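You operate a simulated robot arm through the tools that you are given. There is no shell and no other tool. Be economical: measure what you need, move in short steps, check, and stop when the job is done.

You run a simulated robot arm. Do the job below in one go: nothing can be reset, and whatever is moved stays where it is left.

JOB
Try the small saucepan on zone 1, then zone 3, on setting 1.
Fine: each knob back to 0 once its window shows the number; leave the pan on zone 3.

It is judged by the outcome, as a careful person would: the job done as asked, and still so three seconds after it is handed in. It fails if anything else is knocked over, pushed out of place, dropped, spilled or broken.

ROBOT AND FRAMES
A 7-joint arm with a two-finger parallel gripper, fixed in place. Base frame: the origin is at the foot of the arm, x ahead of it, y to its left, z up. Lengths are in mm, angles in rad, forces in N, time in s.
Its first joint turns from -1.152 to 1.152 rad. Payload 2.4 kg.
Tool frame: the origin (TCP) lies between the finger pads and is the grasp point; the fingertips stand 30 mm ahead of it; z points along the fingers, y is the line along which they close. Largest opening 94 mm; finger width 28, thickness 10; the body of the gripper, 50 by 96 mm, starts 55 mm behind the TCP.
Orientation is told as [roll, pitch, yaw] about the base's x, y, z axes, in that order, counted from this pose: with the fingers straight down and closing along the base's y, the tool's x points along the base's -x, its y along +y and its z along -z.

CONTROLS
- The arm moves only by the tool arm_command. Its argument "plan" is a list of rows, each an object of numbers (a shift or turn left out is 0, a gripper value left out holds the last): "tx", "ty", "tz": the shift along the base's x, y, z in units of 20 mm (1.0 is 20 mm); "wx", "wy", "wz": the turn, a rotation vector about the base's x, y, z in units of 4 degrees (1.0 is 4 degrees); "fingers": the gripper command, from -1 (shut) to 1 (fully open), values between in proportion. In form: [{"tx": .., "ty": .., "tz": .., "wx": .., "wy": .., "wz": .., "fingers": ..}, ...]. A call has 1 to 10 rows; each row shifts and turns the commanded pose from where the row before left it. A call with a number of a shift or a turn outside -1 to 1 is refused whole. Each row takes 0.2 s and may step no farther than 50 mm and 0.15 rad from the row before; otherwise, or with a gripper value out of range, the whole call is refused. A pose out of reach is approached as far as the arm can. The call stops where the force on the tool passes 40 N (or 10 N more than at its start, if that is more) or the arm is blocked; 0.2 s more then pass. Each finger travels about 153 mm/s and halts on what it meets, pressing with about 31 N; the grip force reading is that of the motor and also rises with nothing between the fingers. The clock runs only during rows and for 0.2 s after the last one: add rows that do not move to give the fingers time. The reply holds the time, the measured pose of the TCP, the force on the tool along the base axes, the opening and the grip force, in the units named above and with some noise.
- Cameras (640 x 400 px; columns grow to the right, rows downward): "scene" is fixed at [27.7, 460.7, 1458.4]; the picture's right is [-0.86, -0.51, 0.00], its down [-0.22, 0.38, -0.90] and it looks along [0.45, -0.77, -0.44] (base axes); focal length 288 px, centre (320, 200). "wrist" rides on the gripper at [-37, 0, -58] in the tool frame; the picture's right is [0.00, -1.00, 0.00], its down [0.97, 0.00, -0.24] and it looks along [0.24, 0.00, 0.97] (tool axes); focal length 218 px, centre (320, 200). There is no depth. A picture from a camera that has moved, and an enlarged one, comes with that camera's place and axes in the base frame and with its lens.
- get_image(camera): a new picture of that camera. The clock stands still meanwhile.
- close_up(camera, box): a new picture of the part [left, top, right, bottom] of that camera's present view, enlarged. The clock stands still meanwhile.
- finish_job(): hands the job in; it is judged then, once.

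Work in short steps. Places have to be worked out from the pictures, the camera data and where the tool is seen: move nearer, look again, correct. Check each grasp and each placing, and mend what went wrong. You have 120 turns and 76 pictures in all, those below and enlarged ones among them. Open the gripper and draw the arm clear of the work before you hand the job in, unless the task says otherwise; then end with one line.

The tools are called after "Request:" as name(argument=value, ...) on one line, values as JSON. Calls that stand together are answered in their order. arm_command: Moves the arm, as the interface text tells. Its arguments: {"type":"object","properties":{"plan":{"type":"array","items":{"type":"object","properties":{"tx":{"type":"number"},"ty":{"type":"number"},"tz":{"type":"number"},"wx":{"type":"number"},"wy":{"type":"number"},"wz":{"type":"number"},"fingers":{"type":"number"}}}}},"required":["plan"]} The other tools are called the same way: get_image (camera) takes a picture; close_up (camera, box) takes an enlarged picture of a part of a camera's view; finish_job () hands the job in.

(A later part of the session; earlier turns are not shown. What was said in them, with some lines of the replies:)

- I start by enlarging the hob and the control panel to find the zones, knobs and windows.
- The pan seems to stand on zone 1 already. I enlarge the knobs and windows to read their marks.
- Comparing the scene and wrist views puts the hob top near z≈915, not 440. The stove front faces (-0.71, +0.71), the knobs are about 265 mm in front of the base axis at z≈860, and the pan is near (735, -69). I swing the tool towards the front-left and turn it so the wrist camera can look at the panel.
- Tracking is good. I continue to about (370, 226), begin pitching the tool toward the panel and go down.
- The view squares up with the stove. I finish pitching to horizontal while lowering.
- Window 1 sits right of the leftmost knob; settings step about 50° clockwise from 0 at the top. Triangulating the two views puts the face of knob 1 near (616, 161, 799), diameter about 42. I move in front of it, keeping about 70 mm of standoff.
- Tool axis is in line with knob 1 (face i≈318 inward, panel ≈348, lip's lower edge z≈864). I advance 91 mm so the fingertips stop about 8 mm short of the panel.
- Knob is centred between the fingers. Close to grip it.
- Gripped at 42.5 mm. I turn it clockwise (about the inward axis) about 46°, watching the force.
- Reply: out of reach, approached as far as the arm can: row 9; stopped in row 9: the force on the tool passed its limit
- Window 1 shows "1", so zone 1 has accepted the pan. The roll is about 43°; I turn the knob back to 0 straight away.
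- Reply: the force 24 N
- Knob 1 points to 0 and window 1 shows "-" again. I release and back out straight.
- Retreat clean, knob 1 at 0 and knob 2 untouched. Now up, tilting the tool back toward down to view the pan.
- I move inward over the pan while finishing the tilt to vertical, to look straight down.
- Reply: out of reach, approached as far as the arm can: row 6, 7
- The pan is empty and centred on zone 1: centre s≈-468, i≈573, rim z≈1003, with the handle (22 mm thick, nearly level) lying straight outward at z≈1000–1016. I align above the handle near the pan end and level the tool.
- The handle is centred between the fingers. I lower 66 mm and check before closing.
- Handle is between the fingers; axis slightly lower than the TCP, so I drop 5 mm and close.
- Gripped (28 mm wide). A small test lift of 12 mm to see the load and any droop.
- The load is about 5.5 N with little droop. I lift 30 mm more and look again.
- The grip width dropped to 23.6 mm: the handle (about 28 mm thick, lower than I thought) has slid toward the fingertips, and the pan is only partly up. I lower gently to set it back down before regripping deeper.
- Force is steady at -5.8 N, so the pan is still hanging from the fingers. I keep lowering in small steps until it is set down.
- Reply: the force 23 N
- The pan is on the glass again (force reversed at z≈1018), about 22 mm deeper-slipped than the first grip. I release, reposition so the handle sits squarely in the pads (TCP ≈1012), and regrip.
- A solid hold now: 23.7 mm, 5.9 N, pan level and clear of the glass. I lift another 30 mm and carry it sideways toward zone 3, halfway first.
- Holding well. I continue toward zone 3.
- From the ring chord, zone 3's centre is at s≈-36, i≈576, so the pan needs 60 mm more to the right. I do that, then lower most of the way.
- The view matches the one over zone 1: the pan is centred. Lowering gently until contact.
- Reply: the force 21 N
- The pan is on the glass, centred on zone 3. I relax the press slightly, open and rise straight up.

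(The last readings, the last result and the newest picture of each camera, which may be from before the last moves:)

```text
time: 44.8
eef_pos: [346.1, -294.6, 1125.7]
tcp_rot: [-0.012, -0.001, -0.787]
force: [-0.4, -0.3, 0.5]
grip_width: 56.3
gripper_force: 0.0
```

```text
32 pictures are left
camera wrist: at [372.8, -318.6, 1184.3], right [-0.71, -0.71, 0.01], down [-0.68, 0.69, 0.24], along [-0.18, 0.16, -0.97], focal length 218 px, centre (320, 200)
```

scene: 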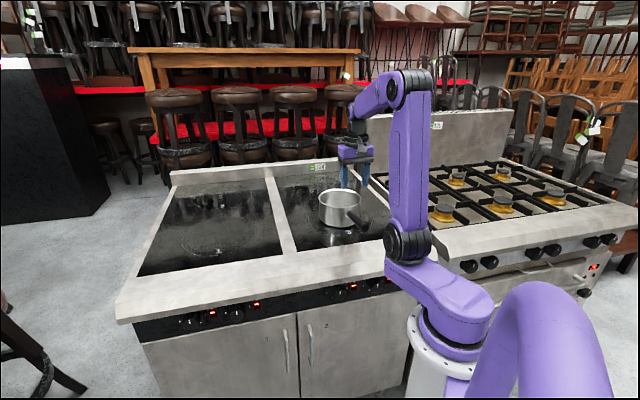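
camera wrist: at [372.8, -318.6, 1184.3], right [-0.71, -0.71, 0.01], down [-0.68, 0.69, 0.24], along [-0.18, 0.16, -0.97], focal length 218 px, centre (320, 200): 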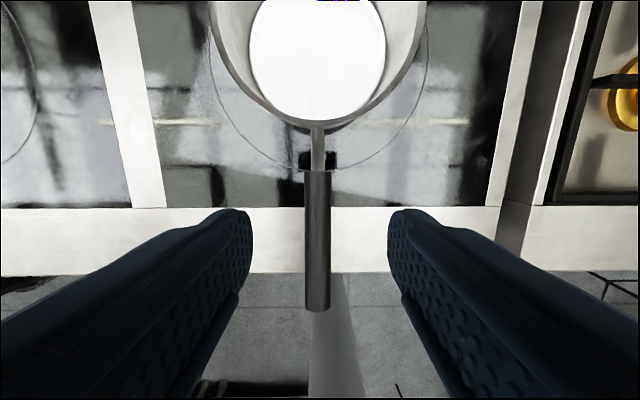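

Pan released and centred on zone 3. Now knob 3 (about s=-119, i=325, z=800). I back away over the front, pitching the tool up toward horizontal as before.

Request:
arm_command(plan=[{"ty": 1, "tx": -0.2}, {"ty": 1, "tx": -0.2}, {"ty": 1, "tx": -0.2}, {"ty": 1, "tx": -0.2}, {"ty": 1, "tx": -0.2}, {"ty": 1, "tx": -0.2}, {"ty": 1, "tx": -0.2}, {"ty": 1, "tx": -0.2}, {"ty": 1, "tx": -0.2}, {"ty": 1, "tx": -0.2}])

Request:
arm_command(plan=[{"ty": 1, "wx": -1, "wy": -1}, {"ty": 1, "wx": -1, "wy": -1}, {"ty": 1, "wx": -1, "wy": -1}, {"ty": 1, "wx": -1, "wy": -1}, {"ty": 1, "wx": -1, "wy": -1}, {"ty": 1, "wx": -1, "wy": -1}, {"ty": 1, "wx": -1, "wy": -1}, {"ty": 1, "wx": -1, "wy": -1}, {"tz": -1, "wx": -1, "wy": -1}, {"tz": -1, "wx": -1, "wy": -1}])

Request:
arm_command(plan=[{"tz": -1, "wx": -1, "wy": -1}, {"tz": -1, "wx": -1, "wy": -1}, {"tz": -1, "wx": -1, "wy": -1}, {"tz": -1, "wx": -1, "wy": -1}, {"tz": -1, "wx": -1, "wy": -1}, {"tz": -1, "wx": -0.9, "wy": -0.9}, {"wz": -1}, {"wz": -1}, {"wz": -1}, {"wz": -1}])

Request:
get_image(camera="wrist")

Request:
get_image(camera="scene")

```text
time: 47.0
eef_pos: [306.0, -92.7, 1125.0]
tcp_rot: [-0.013, -0.002, -0.788]
force: [0.9, 0.6, 0.0]
grip_width: 56.5
gripper_force: 0.0
```

```text
time: 49.2
eef_pos: [343.2, 84.0, 1111.5]
tcp_rot: [-0.011, -0.989, -0.787]
force: [0.7, -0.2, -0.1]
grip_width: 56.3
gripper_force: 0.1
out of reach, approached as far as the arm can: row 9, 10
```

```text
time: 51.4
eef_pos: [415.2, 110.4, 1074.1]
tcp_rot: [2.117, -1.569, 3.088]
force: [1.1, 0.2, -0.5]
grip_width: 56.5
gripper_force: 0.1
out of reach, approached as far as the arm can: row 1, 2, 3, 4, 5, 6
```

```text
31 pictures are left
camera wrist: at [387.5, 162.5, 1110.4], right [-0.88, -0.47, 0.0], down [-0.11, 0.21, -0.97], along [0.46, -0.86, -0.24], focal length 218 px, centre (320, 200)
```

wrist: 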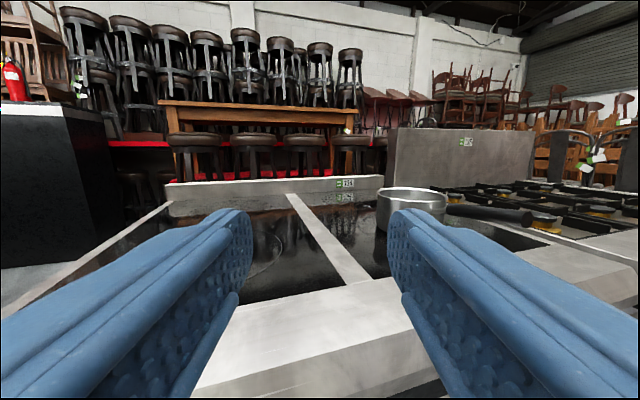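

```text
30 pictures are left
```

scene: 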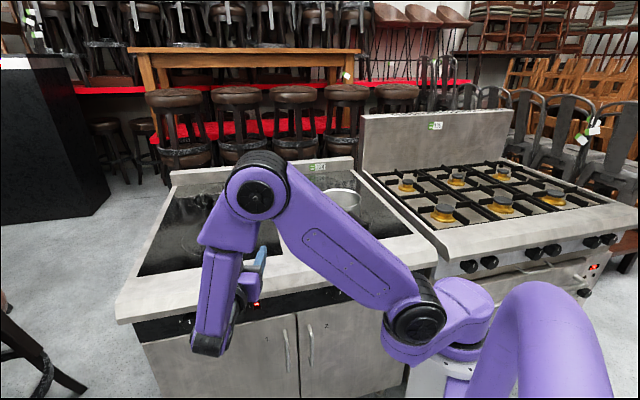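

The pan's handle still points outward; that sideways look is only perspective. Knob 3 is too close to the base for the same head-on approach, because the arm can't fold that far. I will come from the left instead, tool nearly parallel to the panel; first I move left and down in front of the panel while yawing.

Request:
arm_command(plan=[{"tx": 0.9, "ty": 0.9, "wz": -1}, {"tx": 0.9, "ty": 0.9, "wz": -1}, {"tx": 0.9, "ty": 0.9, "wz": -1}, {"tx": 0.5, "ty": 0.6, "wz": -1}, {"tz": -1, "wz": -1}, {"tz": -1, "wz": -1}, {"tz": -1, "wz": -1}, {"tz": -1, "wz": -1}, {"tz": -1, "wz": -1}, {"tz": -1, "wz": -1}])

Request:
get_image(camera="wrist")

Request:
get_image(camera="scene")

```text
time: 53.6
eef_pos: [455.1, 153.1, 954.6]
tcp_rot: [2.353, -1.569, 2.154]
force: [0.2, 0.1, -0.2]
grip_width: 56.5
gripper_force: 0.1
out of reach, approached as far as the arm can: row 9, 10
```

```text
29 pictures are left
camera wrist: at [466.9, 211.1, 992.5], right [-0.98, 0.2, 0.0], down [0.05, 0.23, -0.97], along [-0.2, -0.95, -0.24], focal length 218 px, centre (320, 200)
```

wrist: 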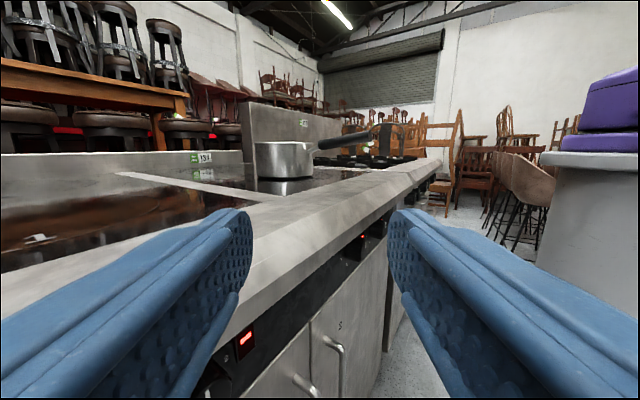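

```text
28 pictures are left
```

scene: 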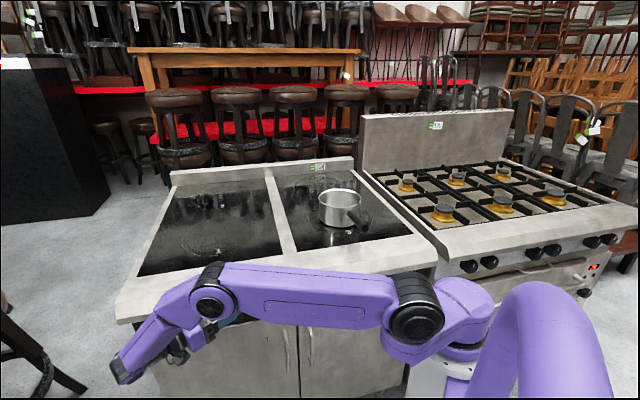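

The arm's elbow has swung sideways on that path and a joint is at its limit, though geometry says the knob should be reachable with the elbow kept upright. I undo the turn: up, yaw back, and pitch back to tool-down.

Request:
arm_command(plan=[{"tz": 1, "wz": 1}, {"tz": 1, "wz": 1}, {"tz": 1, "wz": 1}, {"tz": 1, "wz": 1}, {"tz": 1, "wz": 1}, {"tz": 1, "wz": 1}, {"tz": 1, "wz": 1}, {"tz": 1, "wz": 1}, {"tz": 1, "wz": 1}, {"tz": 1, "wz": 1}])

Request:
arm_command(plan=[{"tz": 1, "wz": 1}, {"tz": 1, "wz": 1}, {"tz": 1, "wz": 1}, {"tz": 1, "wz": 1}, {"wx": 1, "wy": 1}, {"wx": 1, "wy": 1}, {"wx": 1, "wy": 1}, {"wx": 1, "wy": 1}, {"wx": 1, "wy": 1}, {"wx": 1, "wy": 1}])

Request:
arm_command(plan=[{"wx": 1, "wy": 1}, {"wx": 1, "wy": 1}, {"wx": 1, "wy": 1}, {"wx": 1, "wy": 1}, {"wx": 1, "wy": 1}, {"wx": 1, "wy": 1}, {"wx": 1, "wy": 1}, {"wx": 1, "wy": 1}, {"wx": 1, "wy": 1}, {"wx": 0.9, "wy": 0.9}])

Request:
get_image(camera="scene")

```text
time: 55.8
eef_pos: [456.2, 155.2, 1155.4]
tcp_rot: [2.06, -1.569, -3.136]
force: [0.1, -0.4, 0.0]
grip_width: 56.6
gripper_force: 0.0
```

```text
time: 58.0
eef_pos: [455.4, 153.5, 1235.4]
tcp_rot: [-0.013, -0.978, -0.788]
force: [-0.6, 0.2, 0.4]
grip_width: 56.4
gripper_force: 0.1
```

```text
time: 60.2
eef_pos: [456.0, 154.2, 1236.2]
tcp_rot: [-0.014, -0.003, -0.787]
force: [-0.3, 0.3, -0.2]
grip_width: 56.5
gripper_force: 0.1
```

```text
27 pictures are left
```

scene: 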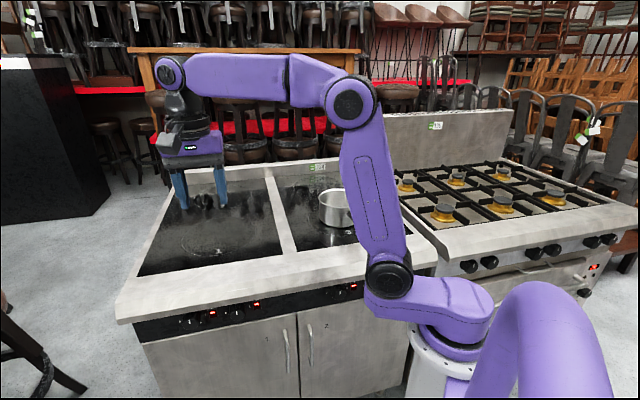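

Arm is back upright and tool-down. New plan: keep the wrist in front of the panel at about (240, 137), tool-down, yaw it +60°, lower in front of the stove, then swing the hand up so that it points right and inward with the fingers closing vertically.

Request:
arm_command(plan=[{"tx": -1, "wz": 1}, {"tx": -1, "wz": 1}, {"tx": -1, "wz": 1}, {"tx": -1, "wz": 1}, {"tx": -1, "wz": 1}, {"tx": -1, "wz": 1}, {"tx": -1, "wz": 1}, {"tx": -1, "wz": 1}, {"tx": -1, "wz": 1}, {"tx": -1, "wz": 1}])

Request:
arm_command(plan=[{"tx": -0.8, "ty": -0.5, "wz": 1}, {"tz": -1, "wz": 1}, {"tz": -1, "wz": 1}, {"tz": -1, "wz": 1}, {"tz": -1, "wz": 1}, {"tz": -1}, {"tz": -1}, {"tz": -1}, {"tz": -1}, {"tz": -1}])

Request:
arm_command(plan=[{"tz": -1}, {"tz": -1}, {"tz": -1}, {"tz": -1}, {"tz": -1}, {"tz": -1}, {"tz": -1}, {"tz": -1}, {"tz": -1}, {"tz": -1}])

```text
time: 62.4
eef_pos: [256.4, 156.2, 1236.3]
tcp_rot: [-0.013, -0.001, -0.087]
force: [-0.1, 0.1, 0.3]
grip_width: 56.5
gripper_force: 0.1
```

```text
time: 64.6
eef_pos: [242.1, 143.2, 1055.5]
tcp_rot: [-0.013, -0.001, 0.252]
force: [-1.0, 1.9, -0.2]
grip_width: 56.5
gripper_force: 0.1
```

```text
time: 66.8
eef_pos: [239.5, 144.4, 854.1]
tcp_rot: [-0.011, 0.0, 0.26]
force: [0.4, -1.2, -0.1]
grip_width: 56.3
gripper_force: 0.1
```

Reach is fine in this posture. Now I swing the hand up toward (0.26, -0.97), keeping the wrist in place, first half.

Request:
arm_command(plan=[{"tx": 0.19, "ty": -0.71, "wx": -1, "wy": -0.27}, {"tx": 0.19, "ty": -0.71, "wx": -1, "wy": -0.27}, {"tx": 0.19, "ty": -0.7, "wx": -1, "wy": -0.27}, {"tx": 0.19, "ty": -0.69, "wx": -1, "wy": -0.27}, {"tx": 0.18, "ty": -0.67, "wx": -1, "wy": -0.27}, {"tx": 0.18, "ty": -0.66, "wx": -1, "wy": -0.27}, {"tx": 0.17, "ty": -0.63, "wx": -1, "wy": -0.27}, {"tx": 0.17, "ty": -0.61, "wx": -1, "wy": -0.27}, {"tx": 0.16, "ty": -0.58, "wx": -1, "wy": -0.27}, {"tx": 0.15, "ty": -0.55, "wx": -1, "wy": -0.27}])

Request:
get_image(camera="scene")

Request:
get_image(camera="wrist")

```text
time: 69.0
eef_pos: [276.2, 13.1, 854.9]
tcp_rot: [-0.738, -0.007, 0.262]
force: [0.7, -0.3, -0.6]
grip_width: 56.5
gripper_force: 0.2
```

```text
26 pictures are left
```

scene: 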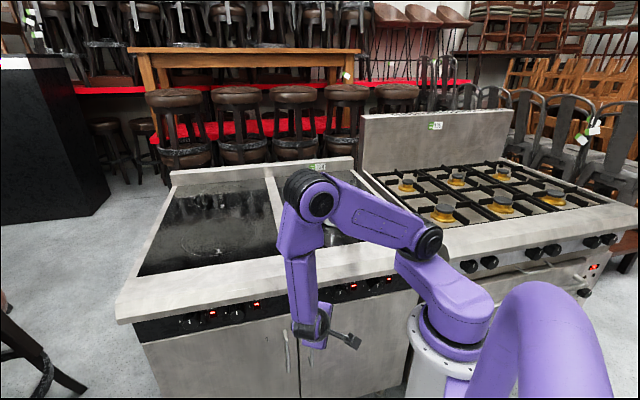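

```text
25 pictures are left
camera wrist: at [301.2, 62.2, 899.1], right [0.19, -0.72, 0.67], down [-0.98, -0.1, 0.17], along [-0.06, -0.69, -0.72], focal length 218 px, centre (320, 200)
```

wrist: 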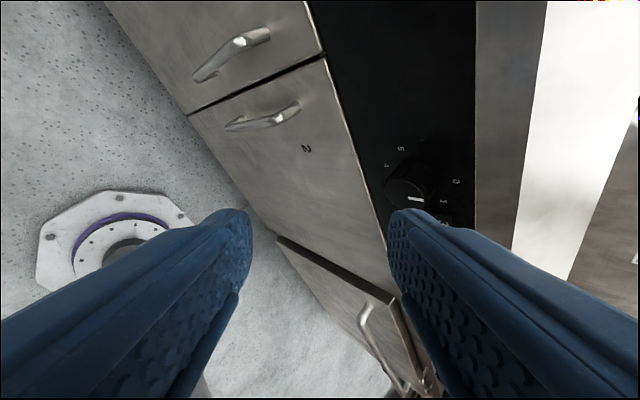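

That works: the elbow stays upright and knob 3 is in view, triangulating to s≈-121, z≈803 as expected. I complete the swing to horizontal and drop to z≈800.

Request:
arm_command(plan=[{"tx": 0.14, "ty": -0.52, "tz": -0.25, "wx": -1, "wy": -0.27}, {"tx": 0.13, "ty": -0.48, "tz": -0.25, "wx": -1, "wy": -0.27}, {"tx": 0.12, "ty": -0.44, "tz": -0.25, "wx": -1, "wy": -0.27}, {"tx": 0.11, "ty": -0.4, "tz": -0.25, "wx": -1, "wy": -0.27}, {"tx": 0.1, "ty": -0.36, "tz": -0.25, "wx": -1, "wy": -0.27}, {"tx": 0.08, "ty": -0.3, "tz": -0.25, "wx": -1, "wy": -0.27}, {"tx": 0.07, "ty": -0.26, "tz": -0.25, "wx": -1, "wy": -0.27}, {"tx": 0.06, "ty": -0.2, "tz": -0.25, "wx": -1, "wy": -0.27}, {"tx": 0.04, "ty": -0.16, "tz": -0.25, "wx": -1, "wy": -0.27}, {"tx": 0.03, "ty": -0.1, "tz": -0.25, "wx": -1, "wy": -0.27}])

Request:
arm_command(plan=[{"tz": -0.1, "wx": -1, "wy": -0.27}, {"tz": -0.1, "wx": -0.5, "wy": -0.13}, {}])

Request:
get_image(camera="wrist")

Request:
get_image(camera="scene")

```text
time: 71.2
eef_pos: [292.2, -50.9, 804.5]
tcp_rot: [-1.461, -0.005, 0.264]
force: [-0.7, 0.6, 0.4]
grip_width: 56.5
gripper_force: 0.0
```

```text
time: 72.0
eef_pos: [292.1, -50.1, 801.9]
tcp_rot: [-1.567, -0.003, 0.266]
force: [-0.3, -0.3, -0.6]
grip_width: 56.2
gripper_force: 0.1
```

```text
24 pictures are left
camera wrist: at [312.7, 16.2, 802.4], right [0.0, 0.0, 1.0], down [-1.0, -0.02, 0.0], along [0.02, -1.0, 0.0], focal length 218 px, centre (320, 200)
```

wrist: 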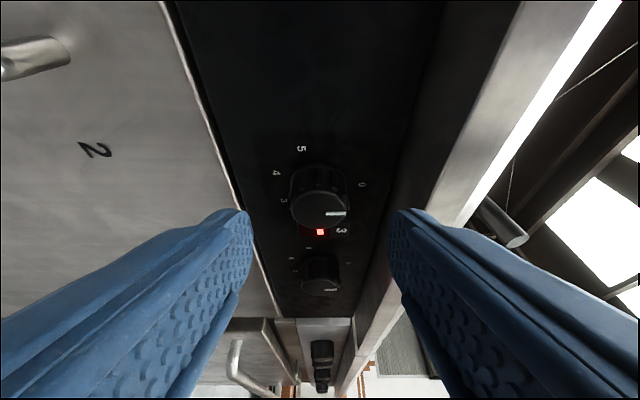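

```text
23 pictures are left
```

scene: 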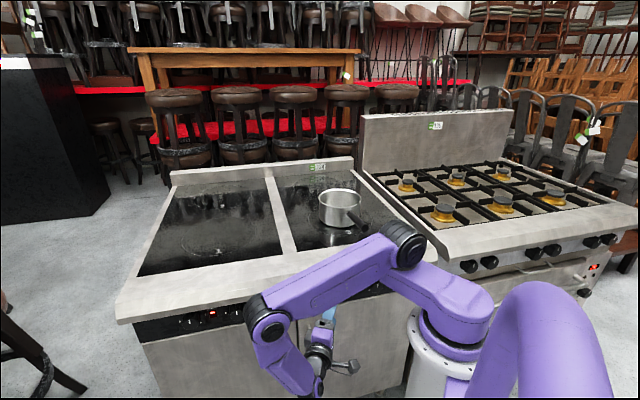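

Knob 3, with window "3" right beside it, lies straight ahead: centre about s=-115, z≈802. I open a bit wider and advance along the tool axis to straddle it vertically.

Request:
arm_command(plan=[{"fingers": 0.5}, {"tx": 0.1, "ty": -0.5}, {"tx": 0.1, "ty": -0.5}, {"tx": 0.1, "ty": -0.5}, {"tx": 0.1, "ty": -0.5}, {"tx": 0.1, "ty": -0.5}, {"tx": 0.1, "ty": -0.5}, {}])

Request:
get_image(camera="wrist")

```text
time: 73.8
eef_pos: [304.2, -112.2, 801.2]
tcp_rot: [-1.568, -0.003, 0.264]
force: [0.3, -0.6, 0.4]
grip_width: 70.3
gripper_force: 0.0
```

```text
22 pictures are left
camera wrist: at [324.8, -44.7, 801.8], right [0.0, 0.0, 1.0], down [-1.0, -0.02, 0.0], along [0.02, -1.0, 0.0], focal length 218 px, centre (320, 200)
```

wrist: 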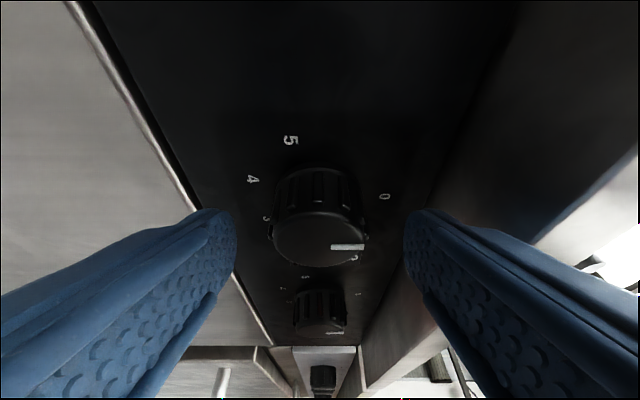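

Aligned: knob face centre at about (309, -145, 802). Advance the last 18 mm and check.

Request:
arm_command(plan=[{"tx": 0.11, "ty": -0.44}, {"tx": 0.11, "ty": -0.44}, {}])

Request:
get_image(camera="wrist")

```text
time: 74.6
eef_pos: [308.2, -129.2, 800.4]
tcp_rot: [-1.568, -0.003, 0.267]
force: [0.0, 0.3, 0.9]
grip_width: 70.5
gripper_force: 0.1
```

```text
21 pictures are left
camera wrist: at [329.3, -62.5, 801.7], right [0.0, 0.0, 1.0], down [-1.0, -0.02, 0.0], along [0.02, -1.0, 0.0], focal length 218 px, centre (320, 200)
```

wrist: 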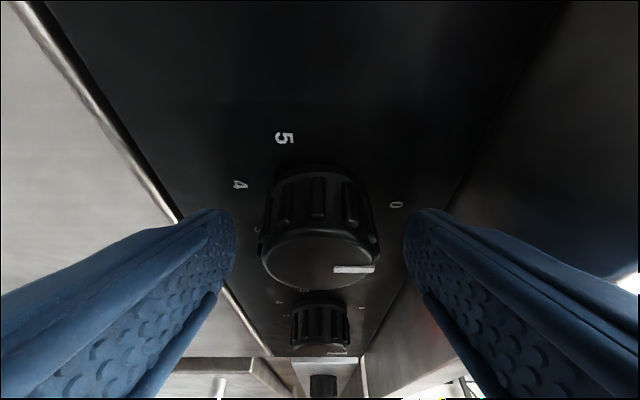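

Knob sits inside the pads. I close the fingers.

Request:
arm_command(plan=[{"fingers": -1}, {}, {}])

```text
time: 75.4
eef_pos: [309.3, -129.4, 800.4]
tcp_rot: [-1.566, -0.003, 0.268]
force: [1.4, -4.4, -8.3]
grip_width: 41.6
gripper_force: 44.8
```

Gripped at 41.6 mm. I turn clockwise about the knob axis with a small arc correction, half way first.

Request:
arm_command(plan=[{"wx": 0.9, "wy": -0.9, "tz": 0.047}, {"wx": 0.9, "wy": -0.9, "tz": 0.047, "tx": -0.005, "ty": -0.005}, {"wx": 0.9, "wy": -0.9, "tz": 0.047, "tx": -0.008, "ty": -0.008}, {"wx": 0.9, "wy": -0.9, "tz": 0.046, "tx": -0.01, "ty": -0.01}, {"wx": 0.9, "wy": -0.9, "tz": 0.044, "tx": -0.012, "ty": -0.012}])

Request:
get_image(camera="wrist")

```text
time: 76.6
eef_pos: [308.7, -129.3, 804.7]
tcp_rot: [-1.328, -0.387, 0.215]
force: [-0.5, -13.4, -28.7]
grip_width: 41.5
gripper_force: 44.4
```

```text
20 pictures are left
camera wrist: at [324.7, -67.5, 832.3], right [-0.31, -0.31, 0.9], down [-0.95, 0.03, -0.31], along [0.07, -0.95, -0.31], focal length 218 px, centre (320, 200)
```

wrist: 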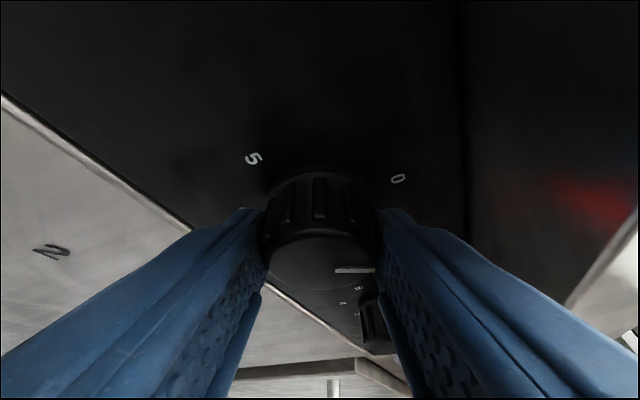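

Turning works, but the tool is being pulled down 29 N, so my path is a little high. I relieve it by 3 mm, then go on.

Request:
arm_command(plan=[{"tz": -0.15}, {"wx": 0.9, "wy": -0.9}, {"wx": 0.9, "wy": -0.9, "tx": -0.01, "ty": -0.01}])

```text
time: 77.4
eef_pos: [308.4, -130.2, 806.4]
tcp_rot: [-1.236, -0.537, 0.175]
force: [-3.4, -0.3, 30.0]
grip_width: 41.7
gripper_force: 44.8
```

Now it pushes up; so the arc needs its rise back. Small corrections with the remaining turn.

Request:
arm_command(plan=[{"tz": 0.1}, {"wx": 0.9, "wy": -0.9, "tz": 0.04, "tx": -0.015, "ty": -0.015}])

Request:
get_image(camera="wrist")

Request:
close_up(camera="scene", box=[316, 260, 412, 320])

```text
time: 78.0
eef_pos: [307.4, -129.9, 807.4]
tcp_rot: [-1.167, -0.608, 0.138]
force: [-10.5, -2.9, 20.5]
grip_width: 41.5
gripper_force: 44.8
```

```text
19 pictures are left
camera wrist: at [317.0, -74.3, 847.2], right [-0.47, -0.46, 0.76], down [-0.87, 0.1, -0.48], along [0.14, -0.88, -0.45], focal length 218 px, centre (320, 200)
```

wrist: 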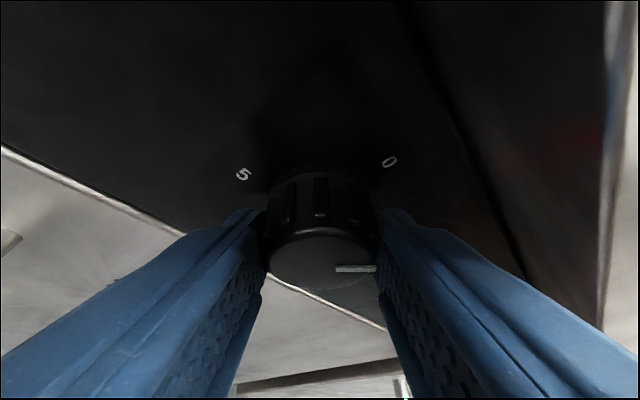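

```text
6.67 times, centred on (364, 290) of scene
camera zoom: at [27.3, 460.8, 1458.3], right [-0.86, -0.51, 0.0], down [-0.22, 0.38, -0.9], along [0.45, -0.77, -0.44], focal length 1920 px, centre (27, -400)
```

zoom: 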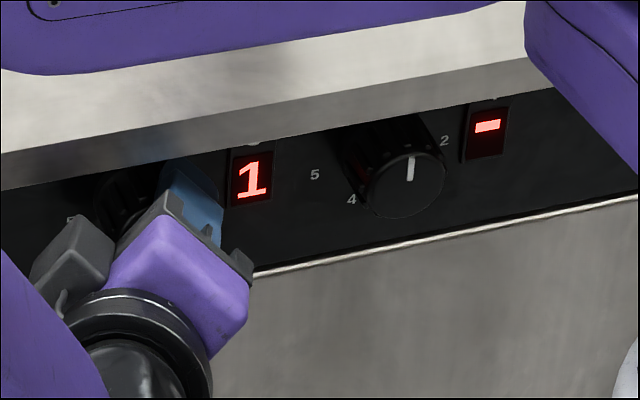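

Window 3 shows "1". I turn the knob back the same amount right away.

Request:
arm_command(plan=[{"wx": -0.9, "wy": 0.9, "tx": 0.015, "ty": 0.015}, {"wx": -0.9, "wy": 0.9, "tx": 0.012, "ty": 0.012, "tz": -0.02}, {"wx": -0.9, "wy": 0.9, "tx": 0.012, "ty": 0.012, "tz": -0.03}, {"wx": -0.9, "wy": 0.9, "tx": 0.01, "ty": 0.01, "tz": -0.03}])

```text
time: 79.0
eef_pos: [309.4, -128.2, 803.8]
tcp_rot: [-1.385, -0.309, 0.234]
force: [-4.4, -12.6, 3.8]
grip_width: 41.6
gripper_force: 44.8
```

Request:
arm_command(plan=[{"wx": -0.9, "wy": 0.9, "tz": -0.04, "tx": 0.006, "ty": 0.006}, {"wx": -0.9, "wy": 0.9, "tz": -0.04}, {"wx": -0.9, "wy": 0.9, "tz": -0.04}, {"wx": -0.9, "wy": 0.9, "tz": -0.04}, {}])

Request:
get_image(camera="wrist")

Request:
close_up(camera="scene", box=[316, 260, 412, 320])

```text
time: 80.2
eef_pos: [309.4, -129.0, 800.6]
tcp_rot: [-1.564, -0.002, 0.269]
force: [8.5, -24.8, -7.1]
grip_width: 41.2
gripper_force: 44.7
```

```text
17 pictures are left
camera wrist: at [329.1, -61.9, 801.3], right [0.0, -0.01, 1.0], down [-1.0, -0.02, 0.0], along [0.02, -1.0, -0.01], focal length 218 px, centre (320, 200)
```

wrist: 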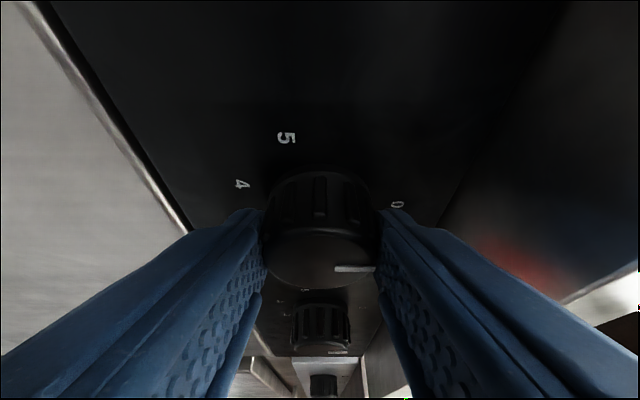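

```text
6.67 times, centred on (364, 290) of scene
camera zoom: at [28.0, 460.1, 1458.6], right [-0.86, -0.51, 0.0], down [-0.22, 0.38, -0.9], along [0.45, -0.77, -0.45], focal length 1920 px, centre (27, -400)
```

zoom: 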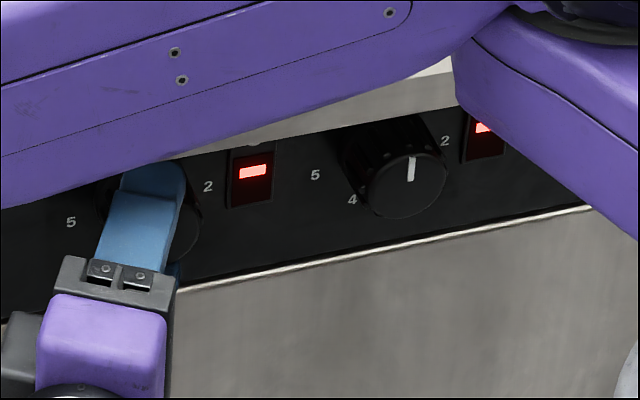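

Window 3 is back to "-" and the pointer matches its starting picture. I open and back out along the tool axis.

Request:
arm_command(plan=[{"fingers": 0.5}, {}, {}, {"tx": -0.1, "ty": 0.5}, {"tx": -0.1, "ty": 0.5}, {"tx": -0.1, "ty": 0.5}, {"tx": -0.1, "ty": 0.5}, {"tx": -0.1, "ty": 0.5}, {"tx": -0.1, "ty": 0.5}, {"tx": -0.1, "ty": 0.5}])

Request:
get_image(camera="wrist")

Request:
get_image(camera="scene")

```text
time: 82.4
eef_pos: [294.8, -57.4, 800.5]
tcp_rot: [-1.569, -0.002, 0.265]
force: [0.8, -0.3, -0.4]
grip_width: 70.4
gripper_force: 0.0
```

```text
15 pictures are left
camera wrist: at [314.9, 9.0, 801.1], right [0.0, 0.0, 1.0], down [-1.0, -0.02, 0.0], along [0.02, -1.0, 0.0], focal length 218 px, centre (320, 200)
```

wrist: 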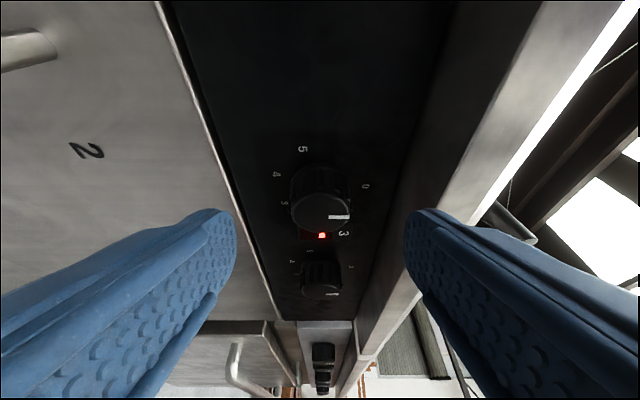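

```text
14 pictures are left
```

scene: 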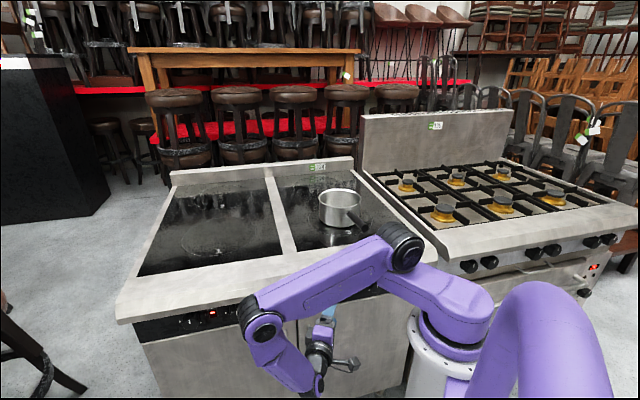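

Knob 3 is at 0. I reverse the swing-in motion to bring the arm out the way it came.

Request:
arm_command(plan=[{"tz": 0.1, "wx": 1, "wy": 0.27}, {"tx": -0.03, "ty": 0.12, "tz": 0.25, "wx": 1, "wy": 0.27}, {"tx": -0.04, "ty": 0.16, "tz": 0.25, "wx": 1, "wy": 0.27}, {"tx": -0.06, "ty": 0.2, "tz": 0.25, "wx": 1, "wy": 0.27}, {"tx": -0.07, "ty": 0.26, "tz": 0.25, "wx": 1, "wy": 0.27}, {"tx": -0.08, "ty": 0.3, "tz": 0.25, "wx": 1, "wy": 0.27}, {"tx": -0.1, "ty": 0.36, "tz": 0.25, "wx": 1, "wy": 0.27}, {"tx": -0.11, "ty": 0.4, "tz": 0.25, "wx": 1, "wy": 0.27}, {"tx": -0.12, "ty": 0.44, "tz": 0.25, "wx": 1, "wy": 0.27}, {"tx": -0.13, "ty": 0.48, "tz": 0.25, "wx": 1, "wy": 0.27}])

Request:
arm_command(plan=[{"tx": -0.15, "ty": 0.55, "wx": 1, "wy": 0.27}, {"tx": -0.16, "ty": 0.58, "wx": 1, "wy": 0.27}, {"tx": -0.17, "ty": 0.61, "wx": 1, "wy": 0.27}, {"tx": -0.17, "ty": 0.63, "wx": 1, "wy": 0.27}, {"tx": -0.18, "ty": 0.66, "wx": 1, "wy": 0.27}, {"tx": -0.18, "ty": 0.67, "wx": 1, "wy": 0.27}, {"tx": -0.19, "ty": 0.69, "wx": 1, "wy": 0.27}, {"tx": -0.19, "ty": 0.7, "wx": 1, "wy": 0.27}, {"tx": -0.19, "ty": 0.71, "wx": 1, "wy": 0.27}, {"tx": -0.19, "ty": 0.71, "wx": 1, "wy": 0.27}])

Request:
arm_command(plan=[{"tz": 1}, {"tz": 1}, {"tz": 1}, {"tz": 1}, {"tz": 1}, {"tz": 1}, {"tz": 1}, {"tz": 1}, {"tz": 1}, {"tz": 1}])

Request:
get_image(camera="scene")

```text
time: 84.6
eef_pos: [279.7, -4.0, 847.5]
tcp_rot: [-0.845, -0.004, 0.262]
force: [0.5, -0.6, 0.1]
grip_width: 70.5
gripper_force: 0.1
```

```text
time: 86.8
eef_pos: [245.1, 125.8, 847.6]
tcp_rot: [-0.121, -0.004, 0.262]
force: [0.4, -0.5, -0.6]
grip_width: 70.5
gripper_force: 0.0
```

```text
time: 89.0
eef_pos: [246.0, 126.8, 1049.5]
tcp_rot: [-0.122, -0.001, 0.259]
force: [0.8, 0.8, 0.4]
grip_width: 70.5
gripper_force: 0.1
```

```text
13 pictures are left
```

scene: 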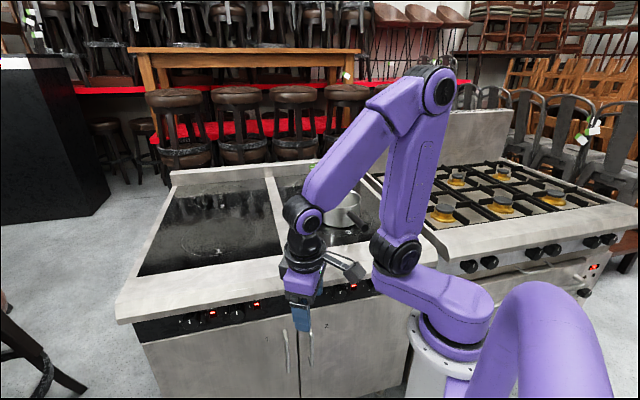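

Clear of the panel. I raise the arm further and check all knobs, windows and the pan one last time.

Request:
arm_command(plan=[{"tz": 1, "fingers": 1}, {"tz": 1}, {"tz": 1}, {"tz": 1}, {"tz": 1}, {"tz": 1}, {"tz": 1}, {"tz": 1, "ty": 0.5}, {"tz": 1, "ty": 0.5}, {"ty": 0.5}])

Request:
close_up(camera="scene", box=[172, 270, 412, 340])

Request:
close_up(camera="scene", box=[270, 160, 410, 260])

```text
time: 91.2
eef_pos: [244.9, 157.6, 1227.9]
tcp_rot: [-0.119, -0.003, 0.259]
force: [0.3, -0.3, -0.3]
grip_width: 94.1
gripper_force: 0.2
```

```text
2.67 times, centred on (292, 305) of scene
camera zoom: at [27.7, 460.7, 1458.4], right [-0.86, -0.51, 0.0], down [-0.22, 0.38, -0.9], along [0.45, -0.77, -0.44], focal length 768 px, centre (395, -80)
```

zoom: 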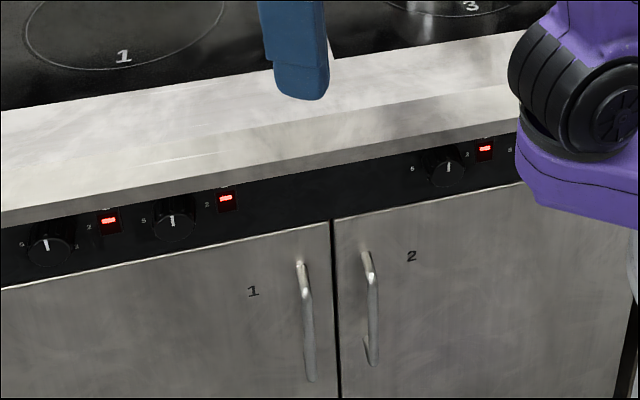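

```text
4.00 times, centred on (340, 210) of scene
camera zoom: at [27.7, 460.7, 1458.4], right [-0.86, -0.51, 0.0], down [-0.22, 0.38, -0.9], along [0.45, -0.77, -0.44], focal length 1152 px, centre (240, 160)
```

zoom: 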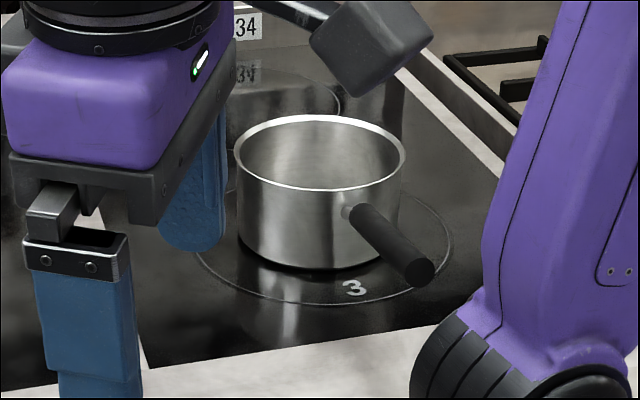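

All the knobs I can see (1, 2 and 3) point to 0 with "-" in their windows. Knob 4 is hidden here but was still at 0 when last seen. The pan stands centred on zone 3, and the arm is open and clear, so I hand the job in.

Request:
finish_job()

```text
The job is handed in.
```

The job is done: the saucepan was tried on zone 1 and then zone 3 at setting 1, both windows showed "1", both knobs are back at 0, and the pan is standing on zone 3.
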